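You operate a simulated robot arm through the tools that you are given. There is no shell and no other tool. Be economical: measure what you need, move in short steps, check, and stop when the job is done.

Carry out the task below with a simulated two-armed robot. There is one attempt and no reset: what you move stays moved.

TASK
Lock the handler out and take the orange hose off its port.
Fine: main switch off, switch bolt across, blue valve shut, red valve open; at 0 psi pull the coupling and stand it in the grey holder.

The check looks at the end state, three seconds after you hand in, the way a careful person would. Anything else that was tipped, shoved, dropped, spilled or broken makes it a failure.

THE ROBOT
Two 7-joint arms with fingered hands on one trunk, on a base that drives. Base frame: it is fixed to the floor where the robot stands at the start and does not move with it; the origin is under the middle of the robot, x ahead of it, y to its left, z up. Units: m, rad, N and s.
The left shoulder is at the start at [0.085, 0.174, 0.92], the right one opposite. With the tool pointing down near the work surface each hand reaches from about 0.1 to 0.74 m from the robot's upright axis, wherever it stands, measured 20 degrees to its own side. Places, roughly: air display [1, -0.1, 0.6]; blue air valve [1, 0.1, 0.5]; brass port [0.9, -0.2, 0.5]; drive breaker [1, 0, 0.7]; grey holder [0.9, -0.3, 0.5]; heat breaker [1, -0.1, 0.7]; main switch [1, 0.1, 0.7]; pump breaker [1, -0.1, 0.7]; red vent valve [1, 0, 0.5]; regulator knob [1, 0.1, 0.6]; switch bolt [1, 0, 0.6]; yellow drain valve [1, 0, 0.3]. Payload 3.8 kg a hand.
The tool frame of a hand sits at the grasp point between the pads (the TCP): z along the fingers, y along the line on which they close. The tips reach 0.026 m beyond it. Largest opening 0.132 m; the body of the gripper starts 0.073 m behind the TCP. The gripper is a hand of 3 fingers: y runs from the thumb to the fingers, the wrist lies at [0, 0, -0.224] in the tool frame.
Orientation is told as [roll, pitch, yaw] about the base's x, y, z axes, in that order, counted from this pose: with the fingers straight down and closing along the base's y, the tool's x points along the base's -x, its y along +y and its z along -z.

THE INTERFACE
- The arms move only by the tool move_arm. It takes "left_series", "right_series" or both (then of equal length, played together; a hand with none holds still); each is text: rows parted by semicolons, each of 6 numbers parted by spaces: the shift along the base's x, y, z in m, then the turn, a rotation vector about the base's x, y, z in rad. In form: tx ty tz ax ay az; .... A call has 1 to 8 rows; each row is the pose to reach, as a shift and turn from the pose commanded when the call began. Rows are played at 5 a second. More than 0.05 m and 0.15 rad between two rows, and nothing of the call is played. A pose out of reach is approached as far as the arm can. The call stops where the force on the tool passes 40 N (or 10 N more than at its start, if that is more) or the arm is blocked; 0.2 s more then pass. In this call time passes only in rows, and 0.2 s behind the last. It gives the time, the measured TCP pose, the force on the tool (base axes), the opening and the grip force at its end, in the units of the frame above (readings bear some noise), with the torque about the TCP (base axes, N m) and any sound that the robot's microphone picked up.
- Cameras (640 x 400 px; columns grow to the right, rows downward): "scene" is now at [0.1612, 0.0013, 0.8535]; the picture's right is [-0.00, -1.00, 0.00], its down [0.29, -0.00, -0.96] and it looks along [0.96, -0.00, 0.29] (base axes); focal length 274 px, centre (320, 200). "left" rides on the left gripper at [-0.062, 0.003, -0.092] in its tool frame; the picture's right is [-0.05, -1.00, 0.00], its down [0.83, -0.04, -0.56] and it looks along [0.55, -0.03, 0.83] (tool axes); focal length 230 px, centre (320, 200). "right" rides on the right gripper at [0.062, 0.003, -0.092] in its tool frame; the picture's right is [-0.05, 1.00, 0.00], its down [-0.83, -0.04, -0.56] and it looks along [-0.55, -0.03, 0.83] (tool axes); focal length 230 px, centre (320, 200). There is no depth. A picture from a camera that has moved, and an enlarged one, comes with that camera's place and axes in the base frame and with its lens.
- grab_frame(camera): a new picture of that camera. It takes no simulated time.
- move_column(by): slides the trunk up (or, below 0, down) by that many m; the arms and the scene camera ride with it, the base frame stays. It gives what a move gives, with no picture.
- steer(legs): drives the robot by 1 to 6 legs, each [ahead, left, turn to the left] in m, m and rad, along the robot's own axes; the way and the turn of a leg run together, so that a leg with both is an arc; at most 1.5 m and 3.142 rad a leg. The arms and the cameras ride along, it lands a little off, and it stops where it bumps. It gives what a move gives.
- curl_fingers(finger1, finger2, thumb_bend, hand): sets how far each is bent, from 0 (flat) to 1 (curled in); at 0.3 the hand is open as for a grip, at 0.7 the pads meet at the TCP. One left out holds its place. A second passes; each finger stops where it meets its share of the squeeze, and holds until it gets a number again. It is the only way to open and close the hand. It gives what a move gives, with no picture; readings hold the bend of each and the force on the fingers (four entries, about 0 where the hand has none), thumb and palm.
- turn_head(pan, tilt): turns the head with the scene camera to pan (to the left, within 1.047 rad either way) and tilt (down, from -0.506 to 1.204), counted from straight ahead of the robot. It gives what a move gives.
- inspect(camera, box): a new picture of the part [left, top, right, bottom] of that camera's present view, enlarged. It takes no simulated time.
- finish_job(): hands the job in; it is judged then, once.

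Go step by step. Nothing tells you exact positions but the pictures and the camera data: compare them with the known pose of the tool, close in by small moves and look again before you grip or let go. The budget is 120 turns and 100 pictures, counting those below and the enlarged ones. Unless the task says otherwise, let go and move clear before handing in, and close with one line.

The tools are called after "Request:" by a JSON object that holds its "op" and its "data". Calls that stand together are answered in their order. move_arm: Moves the arms, as the interface text tells. Its arguments: {"type":"object","properties":{"left_series":{"type":"string"},"right_series":{"type":"string"}},"required":[]} The other tools are called the same way: move_column (by) slides the trunk up or down; curl_fingers (finger1, finger2, thumb_bend, hand) moves the fingers one by one; steer (legs) drives the base; turn_head (pan, tilt) turns the head that bears the scene camera; grab_frame (camera) takes a picture; inspect (camera, box) takes an enlarged picture of a part of a camera's view; finish_job () hands the job in.

At the start:

```text
t: 0.0
left_ee_pos: [0.5102, 0.3315, 0.9288]
left_tool_rot: [-0.001, 0.002, 0.0]
left_ft_force: [-0.9, -0.1, -0.6]
left_wrist_torque: [0.0, -0.02, -0.03]
left_width: 0.132
left_grip_force: 0.2
left_shape: jaw
left_bend: [0.3, 0.3, 0.3]
left_finger forces: [0.0, 0.0, 0.0, 0.0, 0.1, 0.0]
right_ee_pos: [0.4194, -0.1321, 0.9399]
right_tool_rot: [0.002, -0.002, 0.0]
right_ft_force: [0.9, -0.6, 0.0]
right_wrist_torque: [-0.01, -0.01, -0.01]
right_width: 0.132
right_grip_force: 0.1
right_shape: jaw
right_bend: [0.3, 0.3, 0.3]
right_finger forces: [0.0, 0.1, 0.0, 0.1, 0.1, 0.1]
trunk travel left (down, up): [-0.225, 0.257]
robot x, y, heading: [-0.0002, -0.0007, 0.001]
head pan, tilt: [-0.002, -0.297]
```

scene: 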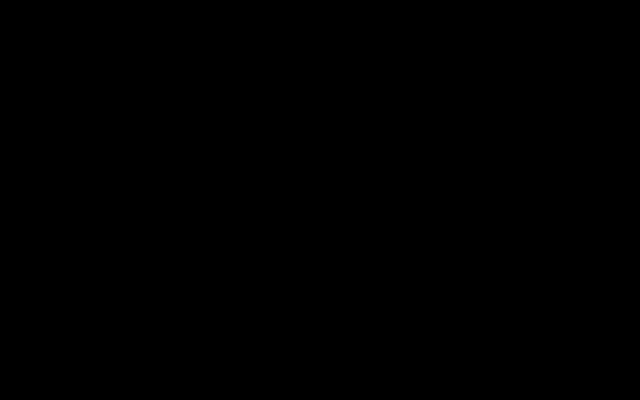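
right: 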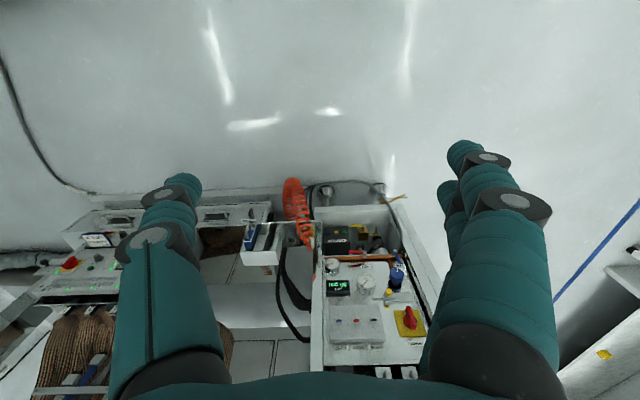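
left: 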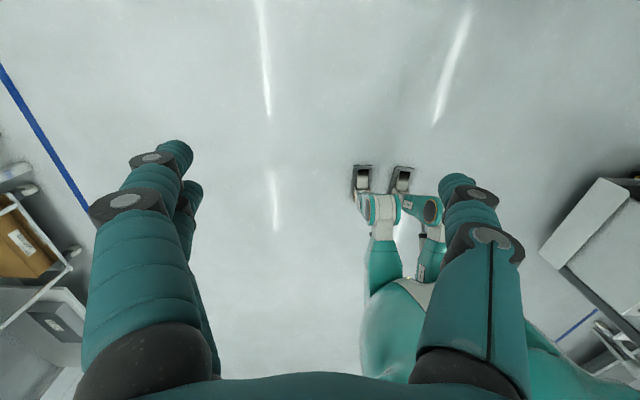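

The scene view is black, and the right hand camera sees a handler panel ahead. I'll tilt the head down and look.

Request:
{"op": "turn_head", "data": {"pan": 0, "tilt": 0.3}}

```text
t: 1.0
left_ee_pos: [0.5116, 0.3314, 0.9289]
left_tool_rot: [-0.001, 0.001, 0.001]
left_ft_force: [-0.1, -0.5, -0.3]
left_wrist_torque: [0.01, -0.01, 0.06]
left_width: 0.1319
left_grip_force: 0.1
left_shape: jaw
left_bend: [0.3, 0.3, 0.3]
left_finger forces: [0.0, 0.0, 0.0, 0.0, 0.0, 0.0]
right_ee_pos: [0.4185, -0.1315, 0.9382]
right_tool_rot: [-0.001, -0.002, 0.0]
right_ft_force: [-0.5, 1.4, -0.6]
right_wrist_torque: [0.02, 0.02, -0.04]
right_width: 0.132
right_grip_force: 0.0
right_shape: jaw
right_bend: [0.3, 0.3, 0.3]
right_finger forces: [0.1, 0.0, 0.0, 0.0, 0.1, 0.0]
trunk travel left (down, up): [-0.225, 0.257]
robot x, y, heading: [0.001, 0.0036, -0.002]
head pan, tilt: [0.0, 0.3]
```

Request:
{"op": "grab_frame", "data": {"camera": "scene"}}

```text
96 pictures are left
camera scene: at [0.1758, 0.0014, 0.8007], right [0.0, -1.0, 0.0], down [-0.29, 0.0, -0.96], along [0.96, 0.0, -0.29], focal length 274 px, centre (320, 200)
```

scene: 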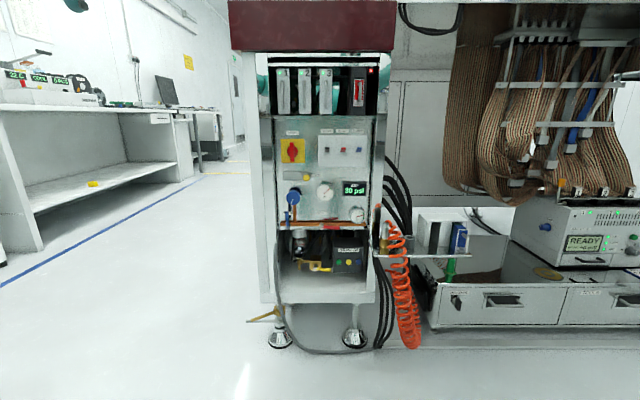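

The handler's panel is a vertical face about 0.8 m ahead of the camera. I'll enlarge it.

Request:
{"op": "inspect", "data": {"camera": "scene", "box": [250, 110, 410, 210]}}

Request:
{"op": "inspect", "data": {"camera": "scene", "box": [250, 180, 490, 330]}}

```text
4.00 times, centred on (330, 160) of scene
camera zoom: at [0.1758, 0.0014, 0.8007], right [0.0, -1.0, 0.0], down [-0.29, 0.0, -0.96], along [0.96, 0.0, -0.29], focal length 1095 px, centre (280, 360)
```

zoom: 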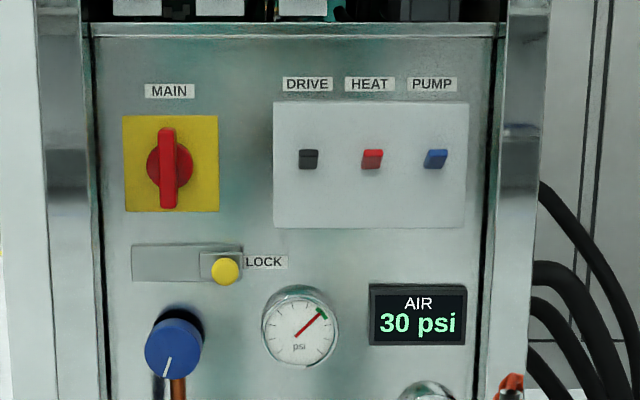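

```text
2.67 times, centred on (370, 255) of scene
camera zoom: at [0.1758, 0.0014, 0.8007], right [0.0, -1.0, 0.0], down [-0.29, 0.0, -0.96], along [0.96, 0.0, -0.29], focal length 730 px, centre (187, 53)
```

zoom: 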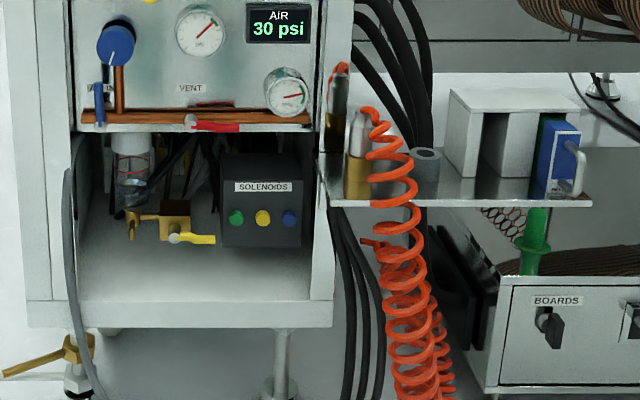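

The layout is clear: main switch handle vertical, bolt knob at the right end of its slot, blue handle along its vertical pipe, red handle sideways. I'll bring both hands to a forward-pointing pose in free space.

Request:
{"op": "move_arm", "data": {"left_series": "0.017 -0.015 -0.02 0 -0.143 0;0.034 -0.03 -0.04 0 -0.286 0;0.051 -0.045 -0.06 0 -0.429 0;0.068 -0.06 -0.08 0 -0.572 0;0.085 -0.075 -0.1 0 -0.715 0;0.1 -0.09 -0.12 0 -0.858 0", "right_series": "0.012 -0.02 -0.017 0 -0.143 0;0.024 -0.04 -0.034 0 -0.286 0;0.036 -0.06 -0.051 0 -0.429 0;0.048 -0.08 -0.068 0 -0.572 0;0.06 -0.1 -0.085 0 -0.715 0;0.072 -0.12 -0.102 0 -0.858 0"}}

Request:
{"op": "move_arm", "data": {"left_series": "0.017 -0.015 -0.02 0 -0.143 0;0.034 -0.03 -0.04 0 -0.286 0;0.051 -0.045 -0.06 0 -0.429 0;0.068 -0.06 -0.08 0 -0.572 0;0.085 -0.075 -0.1 0 -0.713 0", "right_series": "0.012 -0.02 -0.017 0 -0.143 0;0.024 -0.04 -0.034 0 -0.286 0;0.036 -0.06 -0.051 0 -0.429 0;0.048 -0.08 -0.068 0 -0.572 0;0.06 -0.1 -0.085 0 -0.713 0"}}

Request:
{"op": "grab_frame", "data": {"camera": "left"}}

Request:
{"op": "grab_frame", "data": {"camera": "scene"}}

```text
t: 2.4
left_ee_pos: [0.6083, 0.2389, 0.8098]
left_tool_rot: [0.001, -0.862, 0.001]
left_ft_force: [-0.5, -0.8, 0.7]
left_wrist_torque: [0.06, 0.03, 0.03]
left_width: 0.1319
left_grip_force: 0.0
left_shape: jaw
left_bend: [0.3, 0.3, 0.3]
left_finger forces: [0.0, 0.1, 0.0, 0.1, 0.0, 0.0]
right_ee_pos: [0.5153, -0.2591, 0.8415]
right_tool_rot: [0.002, -0.859, -0.001]
right_ft_force: [0.5, -0.6, 0.4]
right_wrist_torque: [0.04, 0.03, 0.06]
right_width: 0.1317
right_grip_force: 0.0
right_shape: jaw
right_bend: [0.3, 0.3, 0.3]
right_finger forces: [0.0, 0.1, 0.0, 0.0, 0.0, 0.1]
right hand out of reach, approached as far as the arm can: row 5, 6
trunk travel left (down, up): [-0.225, 0.257]
robot x, y, heading: [0.0001, -0.003, 0.002]
head pan, tilt: [0.0, 0.3]
```

```text
t: 3.6
left_ee_pos: [0.6962, 0.166, 0.7072]
left_tool_rot: [1.67, -1.568, -1.667]
left_ft_force: [0.3, 0.8, 0.2]
left_wrist_torque: [-0.01, 0.0, -0.02]
left_width: 0.1318
left_grip_force: 0.1
left_shape: jaw
left_bend: [0.3, 0.3, 0.3]
left_finger forces: [0.1, 0.1, 0.0, 0.0, 0.0, 0.0]
right_ee_pos: [0.5763, -0.3556, 0.7546]
right_tool_rot: [2.919, -1.568, -2.921]
right_ft_force: [-0.5, 0.2, -0.2]
right_wrist_torque: [0.03, -0.01, 0.02]
right_width: 0.1318
right_grip_force: 0.0
right_shape: jaw
right_bend: [0.3, 0.3, 0.3]
right_finger forces: [0.0, 0.1, 0.0, 0.1, 0.0, 0.0]
right hand out of reach, approached as far as the arm can: row 1, 2
trunk travel left (down, up): [-0.225, 0.257]
robot x, y, heading: [-0.0019, -0.0016, 0.0]
head pan, tilt: [0.0, 0.3]
```

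```text
93 pictures are left
camera left: at [0.6035, 0.1694, 0.7697], right [0.0, -1.0, 0.05], down [-0.55, -0.04, -0.83], along [0.83, -0.03, -0.55], focal length 230 px, centre (320, 200)
```

left: 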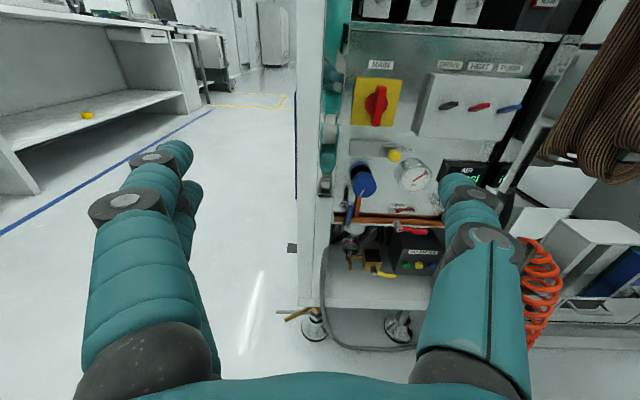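

```text
92 pictures are left
camera scene: at [0.1759, 0.0011, 0.8006], right [0.0, -1.0, 0.0], down [-0.3, 0.0, -0.96], along [0.96, 0.0, -0.3], focal length 274 px, centre (320, 200)
```

scene: 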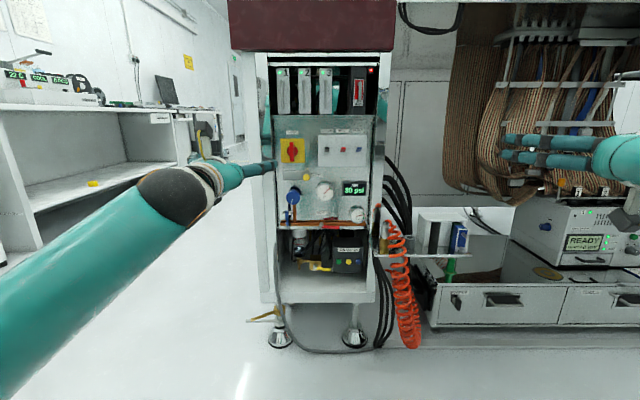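

Triangulating: main handle at about (0.968, 0.081, 0.704), bolt knob at about (0.955, 0.041, 0.632). Enlarging the panel from the left hand to read markings.

Request:
{"op": "inspect", "data": {"camera": "left", "box": [330, 40, 490, 140]}}

Request:
{"op": "inspect", "data": {"camera": "left", "box": [320, 135, 480, 235]}}

Request:
{"op": "inspect", "data": {"camera": "scene", "box": [275, 170, 375, 232]}}

```text
4.00 times, centred on (410, 90) of left
camera zoom: at [0.6035, 0.1694, 0.7697], right [0.0, -1.0, 0.05], down [-0.55, -0.04, -0.83], along [0.83, -0.03, -0.55], focal length 920 px, centre (-40, 640)
```

zoom: 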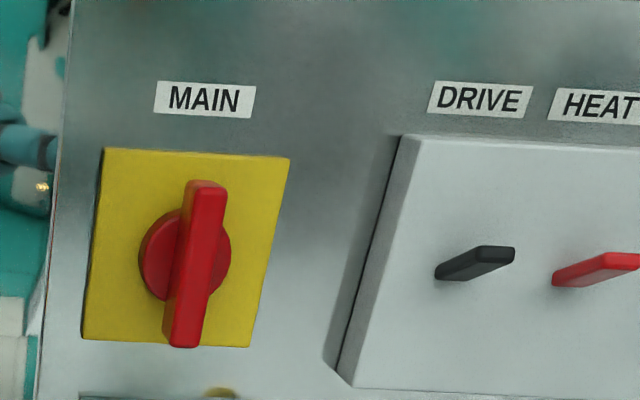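

```text
4.00 times, centred on (400, 185) of left
camera zoom: at [0.6035, 0.1694, 0.7697], right [0.0, -1.0, 0.05], down [-0.55, -0.04, -0.83], along [0.83, -0.03, -0.55], focal length 920 px, centre (0, 260)
```

zoom: 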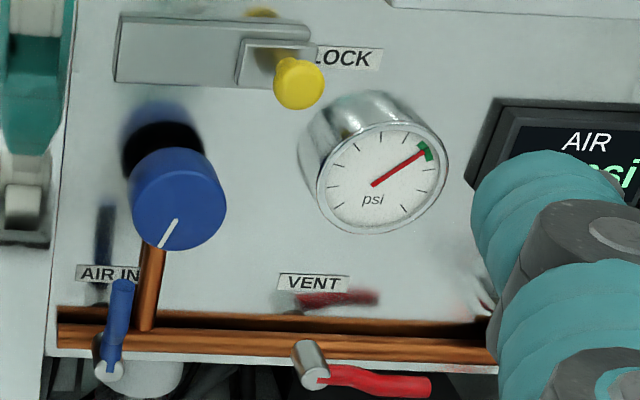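

```text
6.40 times, centred on (325, 201) of scene
camera zoom: at [0.1759, 0.0011, 0.8006], right [0.0, -1.0, 0.0], down [-0.3, 0.0, -0.96], along [0.96, 0.0, -0.3], focal length 1752 px, centre (288, 194)
```

zoom: 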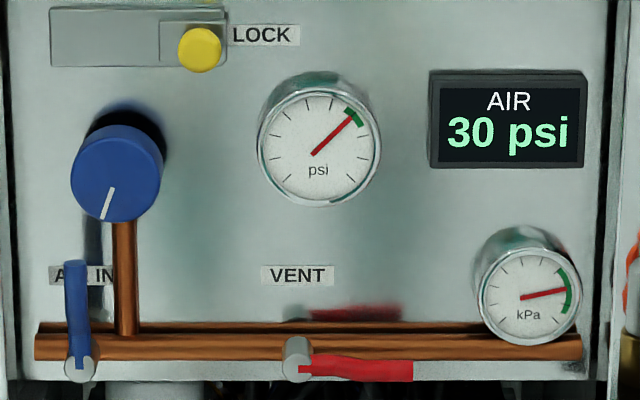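

Blue lever is up along its line, red lever is sideways. I'll half-close the left fingers and bring them in front of the main switch handle.

Request:
{"op": "curl_fingers", "data": {"hand": "left", "finger1": 0.52, "finger2": 0.52, "thumb_bend": 0.52}}

Request:
{"op": "move_arm", "data": {"left_series": "0.04 -0.017 -0.001 0 0 0;0.08 -0.034 -0.002 0 0 0;0.12 -0.051 -0.003 0 0 0;0.16 -0.068 -0.003 0 0 0;0.19 -0.085 -0.003 0 0 0"}}

Request:
{"op": "grab_frame", "data": {"camera": "left"}}

Request:
{"op": "inspect", "data": {"camera": "scene", "box": [230, 90, 390, 190]}}

```text
t: 4.6
left_ee_pos: [0.6946, 0.1661, 0.7092]
left_tool_rot: [-3.042, -1.57, 3.042]
left_ft_force: [0.1, 0.0, 0.6]
left_wrist_torque: [-0.02, 0.02, 0.0]
left_width: 0.0617
left_grip_force: 0.0
left_shape: fingers
left_bend: [0.52, 0.52, 0.52]
left_finger forces: [0.0, 0.1, 0.0, 0.0, 0.1, 0.1]
right_ee_pos: [0.5758, -0.3555, 0.755]
right_tool_rot: [2.816, -1.572, -2.814]
right_ft_force: [0.1, -0.6, 0.1]
right_wrist_torque: [-0.01, -0.03, 0.0]
right_width: 0.1319
right_grip_force: 0.1
right_shape: jaw
right_bend: [0.3, 0.3, 0.3]
right_finger forces: [0.0, 0.0, 0.1, 0.0, 0.0, 0.0]
trunk travel left (down, up): [-0.225, 0.257]
robot x, y, heading: [-0.001, -0.0003, -0.006]
head pan, tilt: [0.0, 0.3]
```

```text
t: 5.8
left_ee_pos: [0.8867, 0.079, 0.7068]
left_tool_rot: [-3.141, -1.566, 3.137]
left_ft_force: [0.2, 0.4, -0.7]
left_wrist_torque: [0.01, -0.04, 0.02]
left_width: 0.0618
left_grip_force: 0.0
left_shape: fingers
left_bend: [0.52, 0.52, 0.52]
left_finger forces: [0.0, 0.1, 0.0, 0.1, 0.0, 0.0]
right_ee_pos: [0.5764, -0.3557, 0.7552]
right_tool_rot: [2.912, -1.569, -2.911]
right_ft_force: [-0.1, 0.2, 0.3]
right_wrist_torque: [0.0, 0.0, 0.01]
right_width: 0.1319
right_grip_force: 0.0
right_shape: jaw
right_bend: [0.3, 0.3, 0.3]
right_finger forces: [0.0, 0.0, 0.0, 0.0, 0.1, 0.0]
trunk travel left (down, up): [-0.225, 0.257]
robot x, y, heading: [0.0055, -0.0016, 0.0]
head pan, tilt: [0.0, 0.3]
```

```text
88 pictures are left
camera left: at [0.7941, 0.0824, 0.7684], right [0.0, -1.0, 0.05], down [-0.55, -0.04, -0.83], along [0.83, -0.03, -0.55], focal length 230 px, centre (320, 200)
```

left: 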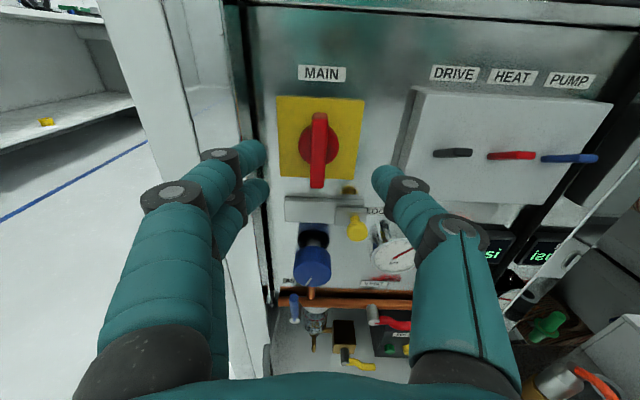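

```text
4.00 times, centred on (310, 140) of scene
camera zoom: at [0.1759, 0.0014, 0.8006], right [0.0, -1.0, 0.0], down [-0.3, 0.0, -0.96], along [0.96, 0.0, -0.3], focal length 1095 px, centre (360, 440)
```

zoom: 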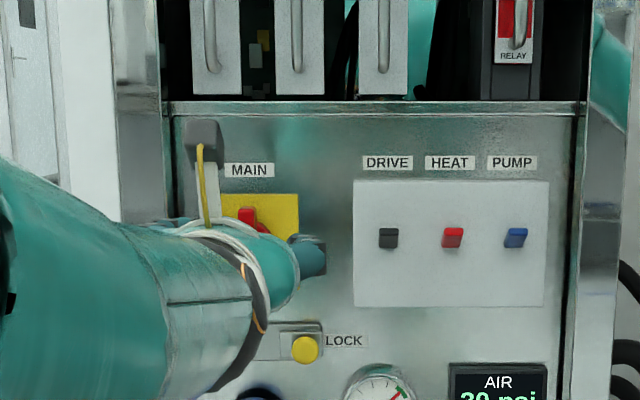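

Fingers straddle the handle in y. Handle front is about x=0.952, plate about 0.98; I'll advance to TCP x≈0.942 and close.

Request:
{"op": "move_arm", "data": {"left_series": "0.03 0 -0.001 0 0 0;0.056 0.001 -0.002 0 0 0"}}

Request:
{"op": "grab_frame", "data": {"camera": "left"}}

```text
t: 6.4
left_ee_pos: [0.8947, 0.0808, 0.7069]
left_tool_rot: [-2.352, -1.571, 2.351]
left_ft_force: [-0.5, -0.2, -0.6]
left_wrist_torque: [-0.02, 0.02, 0.0]
left_width: 0.0615
left_grip_force: 0.1
left_shape: fingers
left_bend: [0.52, 0.52, 0.52]
left_finger forces: [0.1, 0.0, 0.1, 0.1, 0.0, 0.0]
left hand out of reach, approached as far as the arm can: row 1, 2
right_ee_pos: [0.576, -0.3556, 0.7551]
right_tool_rot: [2.864, -1.568, -2.864]
right_ft_force: [0.2, -0.4, 0.4]
right_wrist_torque: [-0.01, -0.02, 0.0]
right_width: 0.1319
right_grip_force: 0.0
right_shape: jaw
right_bend: [0.3, 0.3, 0.3]
right_finger forces: [0.1, 0.0, 0.0, 0.1, 0.1, 0.0]
trunk travel left (down, up): [-0.225, 0.257]
robot x, y, heading: [0.0002, 0.0023, -0.003]
head pan, tilt: [0.0, 0.3]
```

```text
86 pictures are left
camera left: at [0.804, 0.0833, 0.7676], right [0.0, -1.0, 0.05], down [-0.55, -0.04, -0.83], along [0.83, -0.03, -0.55], focal length 230 px, centre (320, 200)
```

left: 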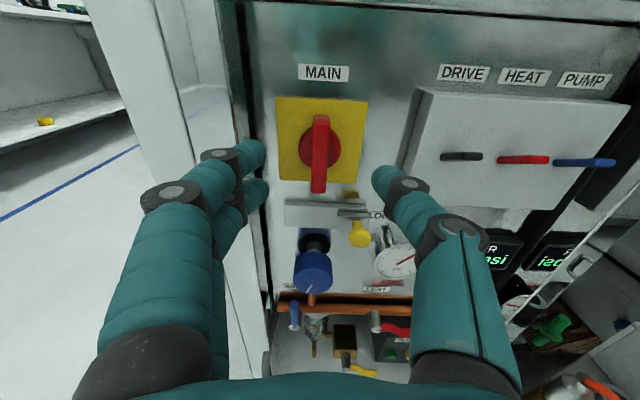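

The arm is at the limit of its reach. I'll pull the hand back and drive forward about 0.22 m.

Request:
{"op": "move_arm", "data": {"left_series": "-0.05 0 0 0 0 0;-0.1 0 0 0 0 0;-0.15 0 0 0 0 0;-0.2 0 0 0 0 0;-0.24 0 0 0 0 0", "right_series": "-0.02 0 0 0 0 0;-0.04 0 0 0 0 0;-0.06 0 0 0 0 0;-0.08 0 0 0 0 0;-0.1 0 0 0 0 0"}}

Request:
{"op": "steer", "data": {"legs": [[0.22, 0, 0]]}}

Request:
{"op": "grab_frame", "data": {"camera": "scene"}}

Request:
{"op": "grab_frame", "data": {"camera": "left"}}

```text
t: 7.8
left_ee_pos: [0.6669, 0.097, 0.7242]
left_tool_rot: [2.346, -1.507, -2.332]
left_ft_force: [-0.1, 0.4, 0.4]
left_wrist_torque: [0.04, 0.02, -0.03]
left_width: 0.0614
left_grip_force: 0.0
left_shape: fingers
left_bend: [0.52, 0.52, 0.52]
left_finger forces: [0.1, 0.0, 0.0, 0.0, 0.1, 0.0]
right_ee_pos: [0.4762, -0.3568, 0.7547]
right_tool_rot: [-3.137, -1.569, 3.135]
right_ft_force: [-0.2, 0.7, -0.6]
right_wrist_torque: [0.01, 0.05, 0.06]
right_width: 0.1318
right_grip_force: 0.1
right_shape: jaw
right_bend: [0.3, 0.3, 0.3]
right_finger forces: [0.0, 0.0, 0.1, 0.0, 0.0, 0.0]
trunk travel left (down, up): [-0.225, 0.257]
robot x, y, heading: [-0.0003, 0.0005, 0.005]
head pan, tilt: [0.0, 0.3]
stopped in row 5 (left hand): the arm was blocked; the commanded pose is now the measured one
```

```text
t: 9.5
left_ee_pos: [0.8847, 0.0987, 0.7242]
left_tool_rot: [2.323, -1.51, -2.305]
left_ft_force: [0.4, -0.2, -0.1]
left_wrist_torque: [0.0, 0.02, 0.01]
left_width: 0.0613
left_grip_force: 0.1
left_shape: fingers
left_bend: [0.52, 0.52, 0.52]
left_finger forces: [0.0, 0.0, 0.0, 0.0, 0.0, 0.1]
right_ee_pos: [0.6963, -0.3542, 0.7555]
right_tool_rot: [3.105, -1.571, -3.103]
right_ft_force: [0.3, -0.2, 0.3]
right_wrist_torque: [0.01, 0.01, 0.0]
right_width: 0.1321
right_grip_force: 0.1
right_shape: jaw
right_bend: [0.3, 0.3, 0.3]
right_finger forces: [0.0, 0.1, 0.0, 0.0, 0.0, 0.1]
trunk travel left (down, up): [-0.225, 0.257]
robot x, y, heading: [0.2152, 0.0037, 0.001]
head pan, tilt: [0.0, 0.3]
```

```text
85 pictures are left
camera scene: at [0.3945, 0.0024, 0.8005], right [0.0, -1.0, 0.0], down [-0.3, 0.0, -0.96], along [0.96, 0.0, -0.3], focal length 274 px, centre (320, 200)
```

scene: 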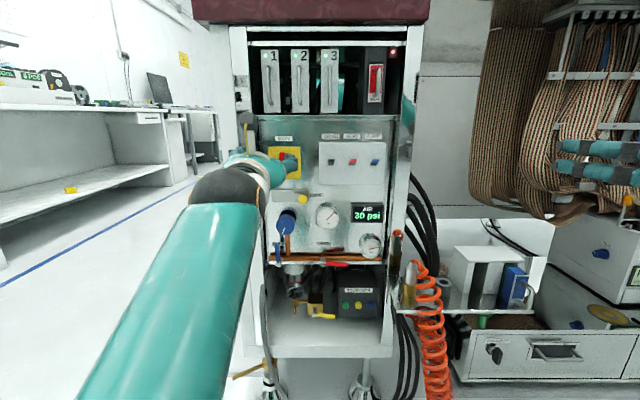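

```text
84 pictures are left
camera left: at [0.7907, 0.0978, 0.7807], right [0.02, -1.0, 0.01], down [-0.52, -0.01, -0.85], along [0.85, 0.01, -0.52], focal length 230 px, centre (320, 200)
```

left: 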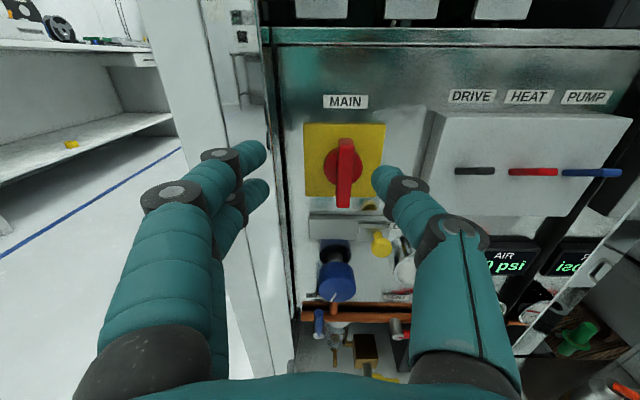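

The drive worked; the hand is slightly tilted and offset. I'll square it up and centre it on the handle (y 0.080, z 0.704).

Request:
{"op": "move_arm", "data": {"left_series": "0 -0.01 -0.01 -0.02 0.022 -0.008;0 -0.019 -0.02 -0.04 0.044 -0.016"}}

Request:
{"op": "grab_frame", "data": {"camera": "left"}}

Request:
{"op": "inspect", "data": {"camera": "scene", "box": [230, 120, 390, 220]}}

```text
t: 10.1
left_ee_pos: [0.8892, 0.0958, 0.7043]
left_tool_rot: [1.795, -1.515, -1.783]
left_ft_force: [-0.1, 0.6, -0.1]
left_wrist_torque: [-0.03, -0.02, 0.03]
left_width: 0.0613
left_grip_force: 0.0
left_shape: fingers
left_bend: [0.52, 0.52, 0.52]
left_finger forces: [0.0, 0.0, 0.0, 0.0, 0.0, 0.1]
right_ee_pos: [0.695, -0.3558, 0.755]
right_tool_rot: [3.064, -1.569, -3.06]
right_ft_force: [-1.5, 0.5, 0.4]
right_wrist_torque: [0.01, -0.03, 0.03]
right_width: 0.1319
right_grip_force: 0.1
right_shape: jaw
right_bend: [0.3, 0.3, 0.3]
right_finger forces: [0.1, 0.0, 0.0, 0.0, 0.0, 0.1]
trunk travel left (down, up): [-0.225, 0.257]
robot x, y, heading: [0.2174, 0.0012, 0.002]
head pan, tilt: [0.0, 0.3]
```

```text
83 pictures are left
camera left: at [0.7964, 0.0945, 0.7643], right [0.01, -1.0, 0.0], down [-0.54, 0.0, -0.84], along [0.84, 0.01, -0.54], focal length 230 px, centre (320, 200)
```

left: 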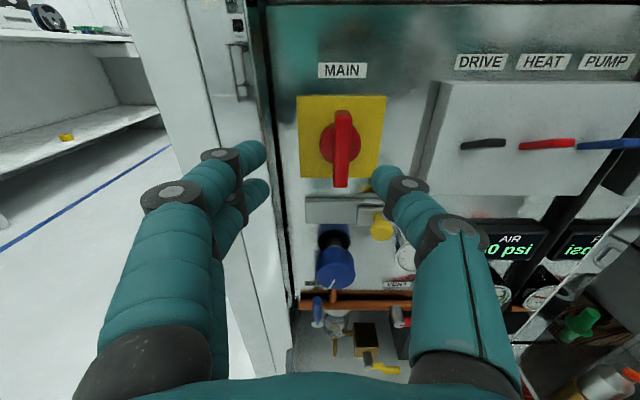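

```text
4.00 times, centred on (310, 170) of scene
camera zoom: at [0.3942, 0.0023, 0.8006], right [0.0, -1.0, 0.0], down [-0.3, 0.0, -0.96], along [0.96, 0.0, -0.3], focal length 1095 px, centre (360, 320)
```

zoom: 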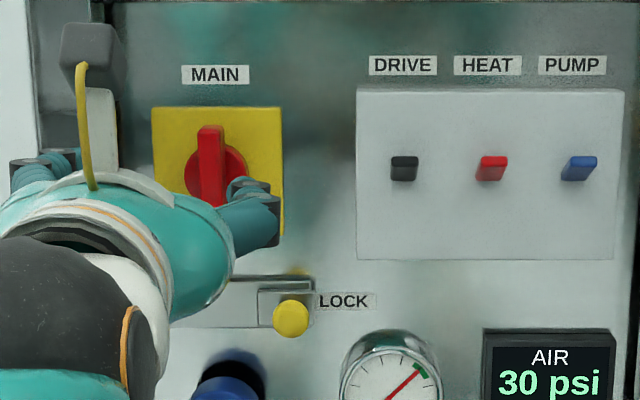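

The y and twist did not follow; perhaps a joint limit with the arm folded. I'll retry the sideways shift moving slightly ahead.

Request:
{"op": "move_arm", "data": {"left_series": "0.006 -0.008 0 0 0.02 0;0.012 -0.016 0 0 0.04 0"}}

```text
t: 10.7
left_ee_pos: [0.9009, 0.0756, 0.7025]
left_tool_rot: [0.859, -1.522, -0.852]
left_ft_force: [0.7, 0.3, 0.3]
left_wrist_torque: [-0.02, -0.02, 0.01]
left_width: 0.0611
left_grip_force: 0.1
left_shape: fingers
left_bend: [0.52, 0.52, 0.52]
left_finger forces: [0.0, 0.1, 0.0, 0.1, 0.0, 0.0]
right_ee_pos: [0.6956, -0.3546, 0.7558]
right_tool_rot: [3.072, -1.569, -3.071]
right_ft_force: [-0.5, -0.3, -0.3]
right_wrist_torque: [0.02, 0.0, -0.02]
right_width: 0.1318
right_grip_force: 0.0
right_shape: jaw
right_bend: [0.3, 0.3, 0.3]
right_finger forces: [0.0, 0.0, 0.0, 0.1, 0.0, 0.0]
trunk travel left (down, up): [-0.225, 0.257]
robot x, y, heading: [0.217, -0.0014, 0.009]
head pan, tilt: [0.0, 0.3]
```

Request:
{"op": "grab_frame", "data": {"camera": "left"}}

```text
81 pictures are left
camera left: at [0.8101, 0.0751, 0.7676], right [0.01, -1.0, 0.01], down [-0.58, -0.02, -0.81], along [0.81, 0.0, -0.58], focal length 230 px, centre (320, 200)
```

left: 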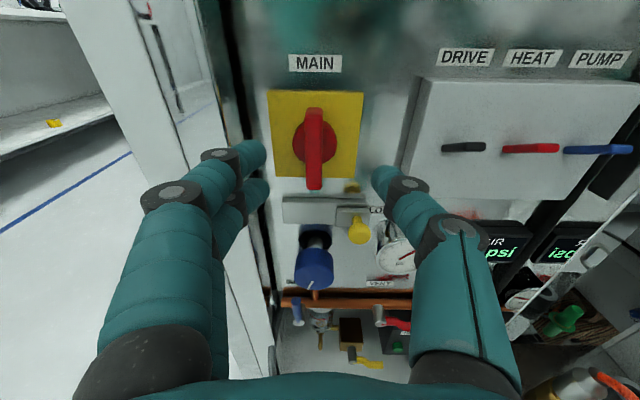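

Nicely centred; advancing to straddle the handle.

Request:
{"op": "move_arm", "data": {"left_series": "0.02 0.002 0.001 0 -0.015 0;0.042 0.004 0.002 0 -0.03 0"}}

Request:
{"op": "grab_frame", "data": {"camera": "left"}}

Request:
{"op": "inspect", "data": {"camera": "scene", "box": [230, 120, 390, 220]}}

```text
t: 11.3
left_ee_pos: [0.9388, 0.0666, 0.706]
left_tool_rot: [0.193, -1.559, -0.192]
left_ft_force: [0.1, -0.6, -0.3]
left_wrist_torque: [-0.01, -0.02, -0.02]
left_width: 0.0612
left_grip_force: 0.0
left_shape: fingers
left_bend: [0.52, 0.52, 0.52]
left_finger forces: [0.0, 0.0, 0.0, 0.0, 0.0, 0.0]
right_ee_pos: [0.6957, -0.3544, 0.7548]
right_tool_rot: [-3.135, -1.569, 3.14]
right_ft_force: [-0.3, -0.3, 0.6]
right_wrist_torque: [0.0, -0.02, -0.01]
right_width: 0.1319
right_grip_force: 0.1
right_shape: jaw
right_bend: [0.3, 0.3, 0.3]
right_finger forces: [0.0, 0.0, 0.0, 0.0, 0.0, 0.1]
trunk travel left (down, up): [-0.225, 0.257]
robot x, y, heading: [0.2236, 0.0007, 0.008]
head pan, tilt: [0.0, 0.3]
```

```text
80 pictures are left
camera left: at [0.8474, 0.0706, 0.7683], right [0.0, -1.0, 0.05], down [-0.56, -0.04, -0.82], along [0.83, -0.03, -0.56], focal length 230 px, centre (320, 200)
```

left: 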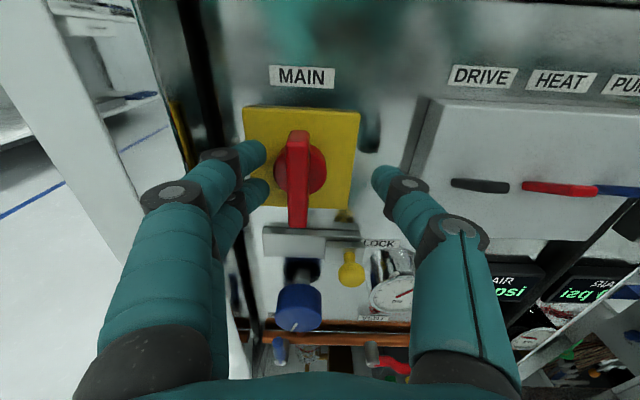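

```text
4.00 times, centred on (310, 170) of scene
camera zoom: at [0.3943, 0.0024, 0.8005], right [0.0, -1.0, 0.0], down [-0.3, 0.0, -0.96], along [0.96, 0.0, -0.3], focal length 1095 px, centre (360, 320)
```

zoom: 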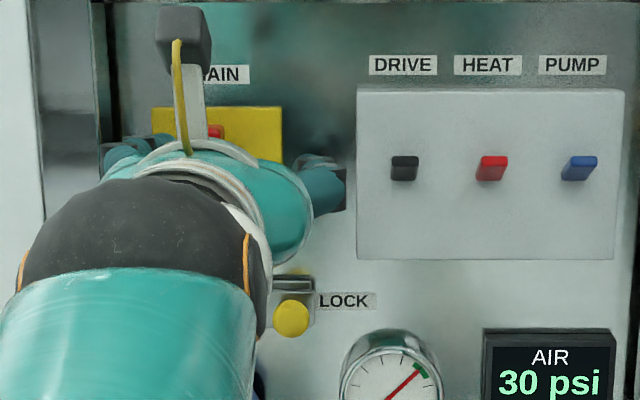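

Tracking is good now; handle is about 1 cm left of the finger centre. Shift, then close on it.

Request:
{"op": "move_arm", "data": {"left_series": "0.005 0.006 0 0 0 0;0.009 0.012 0 0 0 0"}}

Request:
{"op": "curl_fingers", "data": {"hand": "left", "finger1": 0.72, "finger2": 0.72, "thumb_bend": 0.72}}

Request:
{"op": "grab_frame", "data": {"camera": "left"}}

```text
t: 11.9
left_ee_pos: [0.9472, 0.0798, 0.7047]
left_tool_rot: [0.399, -1.557, -0.399]
left_ft_force: [-0.9, -1.4, -0.4]
left_wrist_torque: [0.01, 0.01, 0.05]
left_width: 0.0611
left_grip_force: 0.0
left_shape: fingers
left_bend: [0.52, 0.52, 0.52]
left_finger forces: [0.2, 0.4, 0.0, 0.0, 0.1, 0.0]
right_ee_pos: [0.696, -0.3554, 0.7567]
right_tool_rot: [3.082, -1.569, -3.081]
right_ft_force: [0.3, -0.5, 0.3]
right_wrist_torque: [-0.01, 0.0, 0.0]
right_width: 0.1322
right_grip_force: 0.1
right_shape: jaw
right_bend: [0.3, 0.3, 0.3]
right_finger forces: [0.0, 0.0, 0.1, 0.0, 0.0, 0.1]
trunk travel left (down, up): [-0.225, 0.257]
robot x, y, heading: [0.2194, 0.0027, 0.001]
head pan, tilt: [0.0, 0.3]
```

```text
t: 12.9
left_ee_pos: [0.9475, 0.0811, 0.7052]
left_tool_rot: [0.446, -1.558, -0.443]
left_ft_force: [-3.7, 3.3, -1.6]
left_wrist_torque: [-0.05, 0.09, 0.03]
left_width: 0.0134
left_grip_force: 13.5
left_shape: fingers
left_bend: [0.69, 0.68, 0.69]
left_finger forces: [3.7, 9.1, 0.0, 0.1, 13.9, 0.0]
right_ee_pos: [0.6951, -0.3535, 0.7538]
right_tool_rot: [-3.082, -1.57, 3.086]
right_ft_force: [-0.7, 0.3, -0.2]
right_wrist_torque: [0.01, -0.01, 0.01]
right_width: 0.1319
right_grip_force: 0.1
right_shape: jaw
right_bend: [0.3, 0.3, 0.3]
right_finger forces: [0.0, 0.0, 0.0, 0.0, 0.0, 0.0]
trunk travel left (down, up): [-0.225, 0.257]
robot x, y, heading: [0.2171, 0.0031, 0.006]
head pan, tilt: [0.0, 0.3]
```

```text
78 pictures are left
camera left: at [0.8563, 0.0832, 0.7679], right [0.0, -1.0, 0.05], down [-0.57, -0.04, -0.82], along [0.82, -0.02, -0.56], focal length 230 px, centre (320, 200)
```

left: 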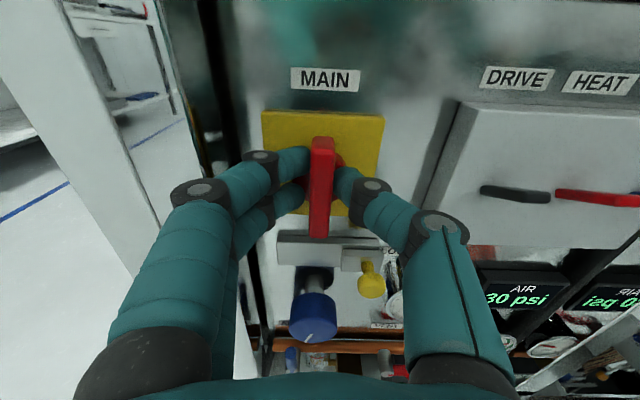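

The handle is gripped firmly (13 N). Now turn counter-clockwise gently to test.

Request:
{"op": "move_arm", "data": {"left_series": "0 0 0 -0.14 0 0;0 0 0 -0.28 0 0;0 0 0 -0.42 0 0"}}

Request:
{"op": "grab_frame", "data": {"camera": "left"}}

```text
t: 13.7
left_ee_pos: [0.9475, 0.0821, 0.7074]
left_tool_rot: [-1.549, -1.154, 1.55]
left_ft_force: [-10.5, 9.5, 1.8]
left_wrist_torque: [0.12, 0.06, 0.36]
left_width: 0.012
left_grip_force: 13.9
left_shape: fingers
left_bend: [0.7, 0.68, 0.69]
left_finger forces: [6.8, 14.2, 0.0, 0.1, 7.3, 0.0]
right_ee_pos: [0.6946, -0.3548, 0.7544]
right_tool_rot: [-2.96, -1.567, 2.964]
right_ft_force: [0.4, -0.1, 0.2]
right_wrist_torque: [-0.01, 0.03, 0.02]
right_width: 0.1319
right_grip_force: 0.0
right_shape: jaw
right_bend: [0.3, 0.3, 0.3]
right_finger forces: [0.0, 0.1, 0.0, 0.0, 0.0, 0.0]
trunk travel left (down, up): [-0.225, 0.257]
robot x, y, heading: [0.2162, -0.0007, -0.002]
head pan, tilt: [0.0, 0.3]
```

```text
77 pictures are left
camera left: at [0.856, 0.1097, 0.7621], right [0.0, -0.89, 0.45], down [-0.56, -0.37, -0.74], along [0.83, -0.25, -0.5], focal length 230 px, centre (320, 200)
```

left: 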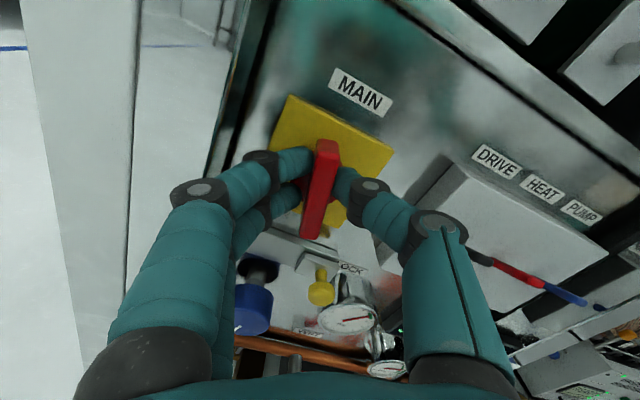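

The handle turns with the hand in this direction. Continue to horizontal.

Request:
{"op": "move_arm", "data": {"left_series": "-0.001 -0.001 0 -0.145 0 0;-0.002 -0.002 -0.001 -0.29 0 0;-0.002 -0.002 -0.001 -0.435 0 0;-0.002 -0.002 -0.001 -0.58 0 0;-0.002 -0.002 -0.001 -0.725 0 0;-0.002 -0.002 -0.001 -0.87 0 0;-0.002 -0.002 -0.001 -1.015 0 0;-0.002 -0.002 -0.001 -1.15 0 0"}}

Request:
{"op": "grab_frame", "data": {"camera": "left"}}

Request:
{"op": "grab_frame", "data": {"camera": "scene"}}

```text
t: 15.5
left_ee_pos: [0.9465, 0.0795, 0.703]
left_tool_rot: [-1.569, -0.004, 1.562]
left_ft_force: [-0.4, 10.5, -7.2]
left_wrist_torque: [0.13, 0.15, 0.2]
left_width: 0.0109
left_grip_force: 8.5
left_shape: fingers
left_bend: [0.7, 0.68, 0.69]
left_finger forces: [5.3, 7.4, 0.0, 0.0, 4.3, 0.0]
right_ee_pos: [0.6957, -0.3535, 0.7551]
right_tool_rot: [-2.741, -1.569, 2.744]
right_ft_force: [-0.1, 0.7, 0.9]
right_wrist_torque: [-0.01, 0.01, 0.0]
right_width: 0.1318
right_grip_force: 0.1
right_shape: jaw
right_bend: [0.3, 0.3, 0.3]
right_finger forces: [0.0, 0.1, 0.1, 0.0, 0.0, 0.0]
trunk travel left (down, up): [-0.225, 0.257]
robot x, y, heading: [0.216, -0.0013, -0.002]
head pan, tilt: [0.0, 0.3]
```

```text
76 pictures are left
camera left: at [0.8546, 0.1413, 0.6999], right [0.0, 0.05, 1.0], down [-0.56, -0.82, 0.04], along [0.83, -0.56, 0.02], focal length 230 px, centre (320, 200)
```

left: 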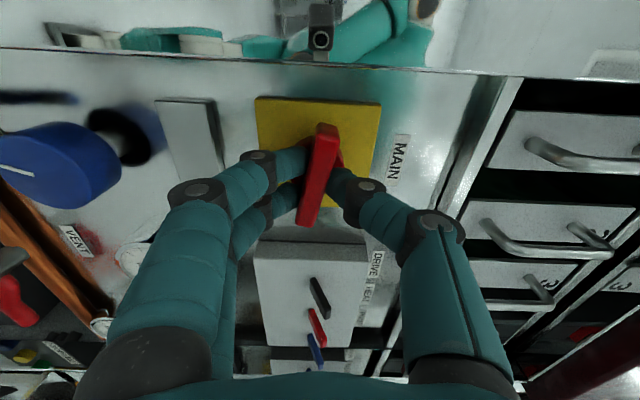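

```text
75 pictures are left
camera scene: at [0.3945, 0.003, 0.8005], right [0.0, -1.0, 0.0], down [-0.3, 0.0, -0.96], along [0.96, 0.0, -0.3], focal length 274 px, centre (320, 200)
```

scene: 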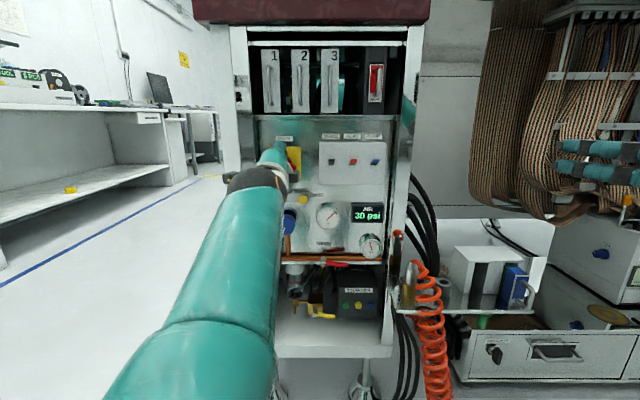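

Handle is nearly horizontal, lagging by a few degrees; turn a bit further to its stop, then release.

Request:
{"op": "move_arm", "data": {"left_series": "0 0 0 -0.08 0 0;0 0 0 -0.16 0 0"}}

Request:
{"op": "curl_fingers", "data": {"hand": "left", "finger1": 0.52, "finger2": 0.52, "thumb_bend": 0.52}}

Request:
{"op": "move_arm", "data": {"left_series": "-0.03 0 0 0 0 0;-0.06 0 0 0.1 0 0"}}

Request:
{"op": "grab_frame", "data": {"camera": "left"}}

```text
t: 16.1
left_ee_pos: [0.9475, 0.078, 0.7031]
left_tool_rot: [-1.568, 0.155, 1.56]
left_ft_force: [-3.1, 10.9, -8.6]
left_wrist_torque: [0.12, 0.19, 0.21]
left_width: 0.0109
left_grip_force: 9.9
left_shape: fingers
left_bend: [0.7, 0.68, 0.69]
left_finger forces: [7.1, 7.3, 0.1, 0.0, 4.3, 0.1]
right_ee_pos: [0.6949, -0.3542, 0.7553]
right_tool_rot: [-2.715, -1.568, 2.719]
right_ft_force: [0.8, 0.8, 0.7]
right_wrist_torque: [0.01, -0.01, -0.01]
right_width: 0.1319
right_grip_force: 0.1
right_shape: jaw
right_bend: [0.3, 0.3, 0.3]
right_finger forces: [0.2, 0.0, 0.0, 0.0, 0.0, 0.0]
trunk travel left (down, up): [-0.225, 0.257]
robot x, y, heading: [0.2188, -0.0001, 0.007]
head pan, tilt: [0.0, 0.3]
```

```text
t: 17.1
left_ee_pos: [0.9451, 0.0758, 0.7054]
left_tool_rot: [-1.575, 0.154, 1.556]
left_ft_force: [-14.5, -2.7, 3.4]
left_wrist_torque: [-0.01, 0.18, 0.05]
left_width: 0.0433
left_grip_force: 6.8
left_shape: fingers
left_bend: [0.7, 0.52, 0.52]
left_finger forces: [13.9, 0.0, 0.1, 0.1, 0.0, 0.0]
right_ee_pos: [0.6939, -0.3544, 0.7549]
right_tool_rot: [3.07, -1.567, -3.066]
right_ft_force: [0.0, 0.2, -0.5]
right_wrist_torque: [0.02, 0.03, -0.01]
right_width: 0.1318
right_grip_force: 0.1
right_shape: jaw
right_bend: [0.3, 0.3, 0.3]
right_finger forces: [0.0, 0.1, 0.0, 0.1, 0.0, 0.0]
trunk travel left (down, up): [-0.225, 0.257]
robot x, y, heading: [0.2238, 0.0053, -0.0]
head pan, tilt: [0.0, 0.3]
```

```text
t: 17.7
left_ee_pos: [0.8959, 0.0915, 0.7208]
left_tool_rot: [-1.609, 0.025, 1.561]
left_ft_force: [0.5, -0.2, -0.4]
left_wrist_torque: [0.0, -0.02, -0.01]
left_width: 0.0605
left_grip_force: 0.1
left_shape: fingers
left_bend: [0.52, 0.52, 0.52]
left_finger forces: [0.0, 0.1, 0.0, 0.1, 0.0, 0.1]
right_ee_pos: [0.6958, -0.3544, 0.7546]
right_tool_rot: [3.094, -1.57, -3.091]
right_ft_force: [0.6, 0.6, 0.6]
right_wrist_torque: [0.04, -0.01, 0.03]
right_width: 0.1322
right_grip_force: 0.0
right_shape: jaw
right_bend: [0.3, 0.3, 0.3]
right_finger forces: [0.1, 0.0, 0.1, 0.0, 0.0, 0.0]
trunk travel left (down, up): [-0.225, 0.257]
robot x, y, heading: [0.2161, 0.0005, 0.005]
head pan, tilt: [0.0, 0.3]
```

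```text
74 pictures are left
camera left: at [0.8047, 0.1525, 0.7133], right [-0.04, 0.08, 1.0], down [-0.56, -0.82, 0.04], along [0.82, -0.56, 0.07], focal length 230 px, centre (320, 200)
```

left: 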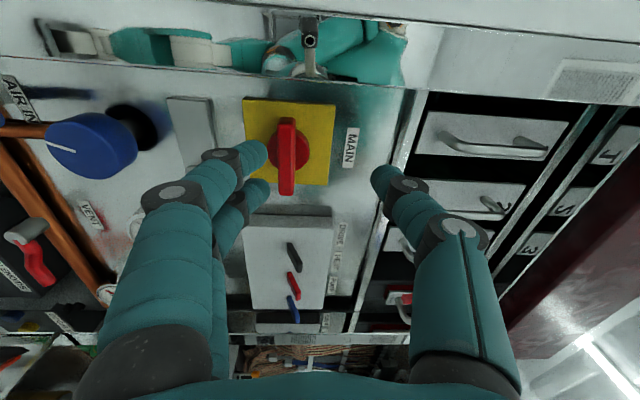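

The main handle is horizontal now. Next I'll turn the hand back and bring it in front of the bolt knob (0.955, 0.041, 0.632).

Request:
{"op": "move_arm", "data": {"left_series": "-0.005 -0.005 -0.01 0.145 0 0;-0.005 -0.01 -0.02 0.29 0 0;-0.005 -0.015 -0.03 0.435 0 0;-0.005 -0.02 -0.04 0.58 0 0;-0.005 -0.025 -0.05 0.725 0 0;-0.005 -0.03 -0.06 0.87 0 0;-0.005 -0.035 -0.07 1.015 0 0;-0.005 -0.04 -0.08 1.16 0 0"}}

Request:
{"op": "move_arm", "data": {"left_series": "0 0 0 0.145 0 0;0 0 0 0.29 0 0;0 0 0 0.435 0 0;0 0 0 0.48 0 0"}}

Request:
{"op": "grab_frame", "data": {"camera": "left"}}

Request:
{"op": "inspect", "data": {"camera": "scene", "box": [230, 120, 390, 220]}}

```text
t: 19.5
left_ee_pos: [0.8923, 0.0557, 0.6333]
left_tool_rot: [-1.622, -1.153, 1.619]
left_ft_force: [0.9, -0.1, -0.1]
left_wrist_torque: [0.01, -0.05, 0.0]
left_width: 0.0607
left_grip_force: 0.0
left_shape: fingers
left_bend: [0.52, 0.52, 0.52]
left_finger forces: [0.1, 0.1, 0.0, 0.0, 0.0, 0.1]
right_ee_pos: [0.6949, -0.3547, 0.7549]
right_tool_rot: [3.123, -1.57, -3.119]
right_ft_force: [0.4, 1.1, 0.2]
right_wrist_torque: [-0.06, 0.02, -0.02]
right_width: 0.132
right_grip_force: 0.0
right_shape: jaw
right_bend: [0.3, 0.3, 0.3]
right_finger forces: [0.0, 0.1, 0.0, 0.1, 0.0, 0.1]
trunk travel left (down, up): [-0.225, 0.257]
robot x, y, heading: [0.2144, -0.0015, 0.006]
head pan, tilt: [0.0, 0.3]
```

```text
t: 20.5
left_ee_pos: [0.8912, 0.0541, 0.6331]
left_tool_rot: [1.861, -1.504, -1.856]
left_ft_force: [-0.4, 0.4, -0.3]
left_wrist_torque: [0.01, -0.02, -0.01]
left_width: 0.0606
left_grip_force: 0.2
left_shape: fingers
left_bend: [0.52, 0.52, 0.52]
left_finger forces: [0.1, 0.0, 0.1, 0.0, 0.0, 0.0]
right_ee_pos: [0.6956, -0.355, 0.7557]
right_tool_rot: [3.118, -1.57, -3.115]
right_ft_force: [-0.7, 0.6, 0.8]
right_wrist_torque: [0.02, 0.03, 0.0]
right_width: 0.1317
right_grip_force: 0.1
right_shape: jaw
right_bend: [0.3, 0.3, 0.3]
right_finger forces: [0.0, 0.0, 0.1, 0.0, 0.1, 0.0]
trunk travel left (down, up): [-0.225, 0.257]
robot x, y, heading: [0.2169, 0.0052, 0.009]
head pan, tilt: [0.0, 0.3]
```

```text
73 pictures are left
camera left: at [0.7982, 0.0534, 0.6925], right [0.01, -1.0, -0.01], down [-0.54, 0.01, -0.84], along [0.84, 0.01, -0.54], focal length 230 px, centre (320, 200)
```

left: 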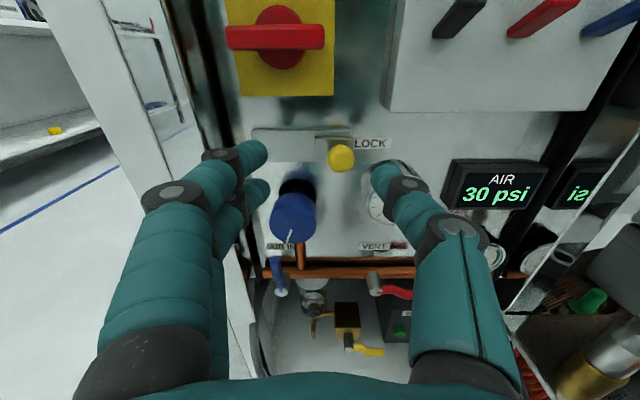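

```text
4.00 times, centred on (310, 170) of scene
camera zoom: at [0.3942, 0.0024, 0.8006], right [0.0, -1.0, 0.0], down [-0.3, 0.0, -0.96], along [0.96, 0.0, -0.3], focal length 1095 px, centre (360, 320)
```

zoom: 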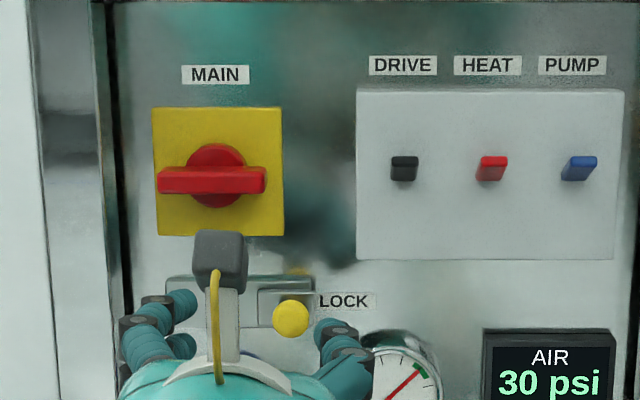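

Main is off. Knob front measured at (0.955, 0.040, 0.628). I'll narrow the fingers and centre on it, staying short in x.

Request:
{"op": "curl_fingers", "data": {"hand": "left", "finger1": 0.59, "finger2": 0.59, "thumb_bend": 0.59}}

Request:
{"op": "move_arm", "data": {"left_series": "0.01 -0.007 -0.002 0 0 0;0.02 -0.0145 -0.002 0 0 0"}}

Request:
{"op": "grab_frame", "data": {"camera": "left"}}

```text
t: 21.5
left_ee_pos: [0.8907, 0.0545, 0.6304]
left_tool_rot: [1.821, -1.508, -1.814]
left_ft_force: [-0.6, -0.2, 1.0]
left_wrist_torque: [-0.02, 0.04, 0.01]
left_width: 0.0384
left_grip_force: 0.1
left_shape: fingers
left_bend: [0.59, 0.59, 0.59]
left_finger forces: [0.0, 0.1, 0.0, 0.0, 0.0, 0.0]
right_ee_pos: [0.6953, -0.355, 0.7545]
right_tool_rot: [3.118, -1.569, -3.113]
right_ft_force: [0.1, 0.4, -0.6]
right_wrist_torque: [0.02, 0.01, -0.01]
right_width: 0.1319
right_grip_force: 0.1
right_shape: jaw
right_bend: [0.3, 0.3, 0.3]
right_finger forces: [0.0, 0.1, 0.0, 0.0, 0.0, 0.0]
trunk travel left (down, up): [-0.225, 0.257]
robot x, y, heading: [0.2213, -0.0013, 0.006]
head pan, tilt: [0.0, 0.3]
```

```text
t: 22.1
left_ee_pos: [0.8995, 0.023, 0.6205]
left_tool_rot: [0.743, -1.551, -0.74]
left_ft_force: [0.6, -0.3, 0.3]
left_wrist_torque: [-0.02, -0.03, -0.01]
left_width: 0.0386
left_grip_force: 0.0
left_shape: fingers
left_bend: [0.59, 0.59, 0.59]
left_finger forces: [0.0, 0.1, 0.0, 0.0, 0.1, 0.1]
right_ee_pos: [0.6965, -0.3543, 0.7542]
right_tool_rot: [-3.11, -1.57, 3.113]
right_ft_force: [-0.7, 0.3, -0.5]
right_wrist_torque: [-0.03, -0.02, -0.05]
right_width: 0.1321
right_grip_force: 0.1
right_shape: jaw
right_bend: [0.3, 0.3, 0.3]
right_finger forces: [0.0, 0.0, 0.0, 0.0, 0.0, 0.0]
trunk travel left (down, up): [-0.225, 0.257]
robot x, y, heading: [0.2181, -0.0026, 0.005]
head pan, tilt: [0.0, 0.3]
```

```text
71 pictures are left
camera left: at [0.8091, 0.0245, 0.6839], right [0.0, -1.0, 0.04], down [-0.57, -0.03, -0.82], along [0.82, -0.02, -0.57], focal length 230 px, centre (320, 200)
```

left: 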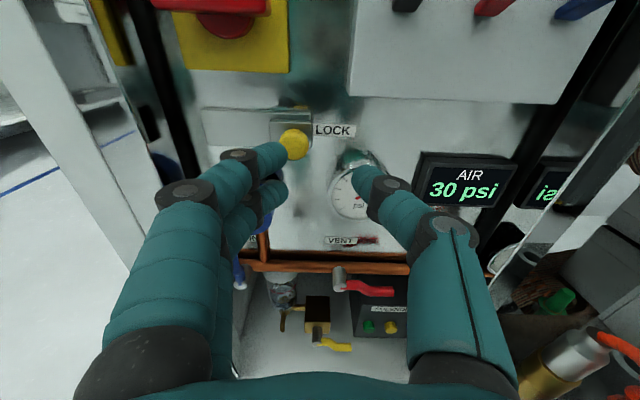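

Request:
{"op": "move_arm", "data": {"left_series": "0.01 0.01 0.004 0 0 0;0.018 0.0165 0.008 0 0 0"}}

Request:
{"op": "grab_frame", "data": {"camera": "left"}}

```text
t: 22.7
left_ee_pos: [0.9185, 0.039, 0.6308]
left_tool_rot: [0.923, -1.553, -0.923]
left_ft_force: [-0.1, -0.1, 0.5]
left_wrist_torque: [-0.01, -0.02, 0.0]
left_width: 0.0386
left_grip_force: 0.1
left_shape: fingers
left_bend: [0.59, 0.59, 0.59]
left_finger forces: [0.0, 0.0, 0.1, 0.0, 0.0, 0.0]
right_ee_pos: [0.6954, -0.3537, 0.7546]
right_tool_rot: [3.122, -1.569, -3.12]
right_ft_force: [0.2, -0.2, -0.4]
right_wrist_torque: [0.0, 0.01, 0.01]
right_width: 0.1322
right_grip_force: 0.1
right_shape: jaw
right_bend: [0.3, 0.3, 0.3]
right_finger forces: [0.1, 0.0, 0.0, 0.0, 0.0, 0.0]
trunk travel left (down, up): [-0.225, 0.257]
robot x, y, heading: [0.2177, -0.0011, -0.002]
head pan, tilt: [0.0, 0.3]
```

```text
70 pictures are left
camera left: at [0.8278, 0.042, 0.693], right [0.0, -1.0, 0.04], down [-0.56, -0.03, -0.82], along [0.83, -0.02, -0.56], focal length 230 px, centre (320, 200)
```

left: 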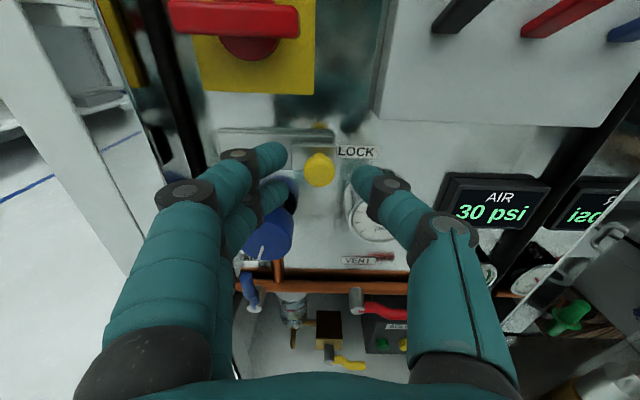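

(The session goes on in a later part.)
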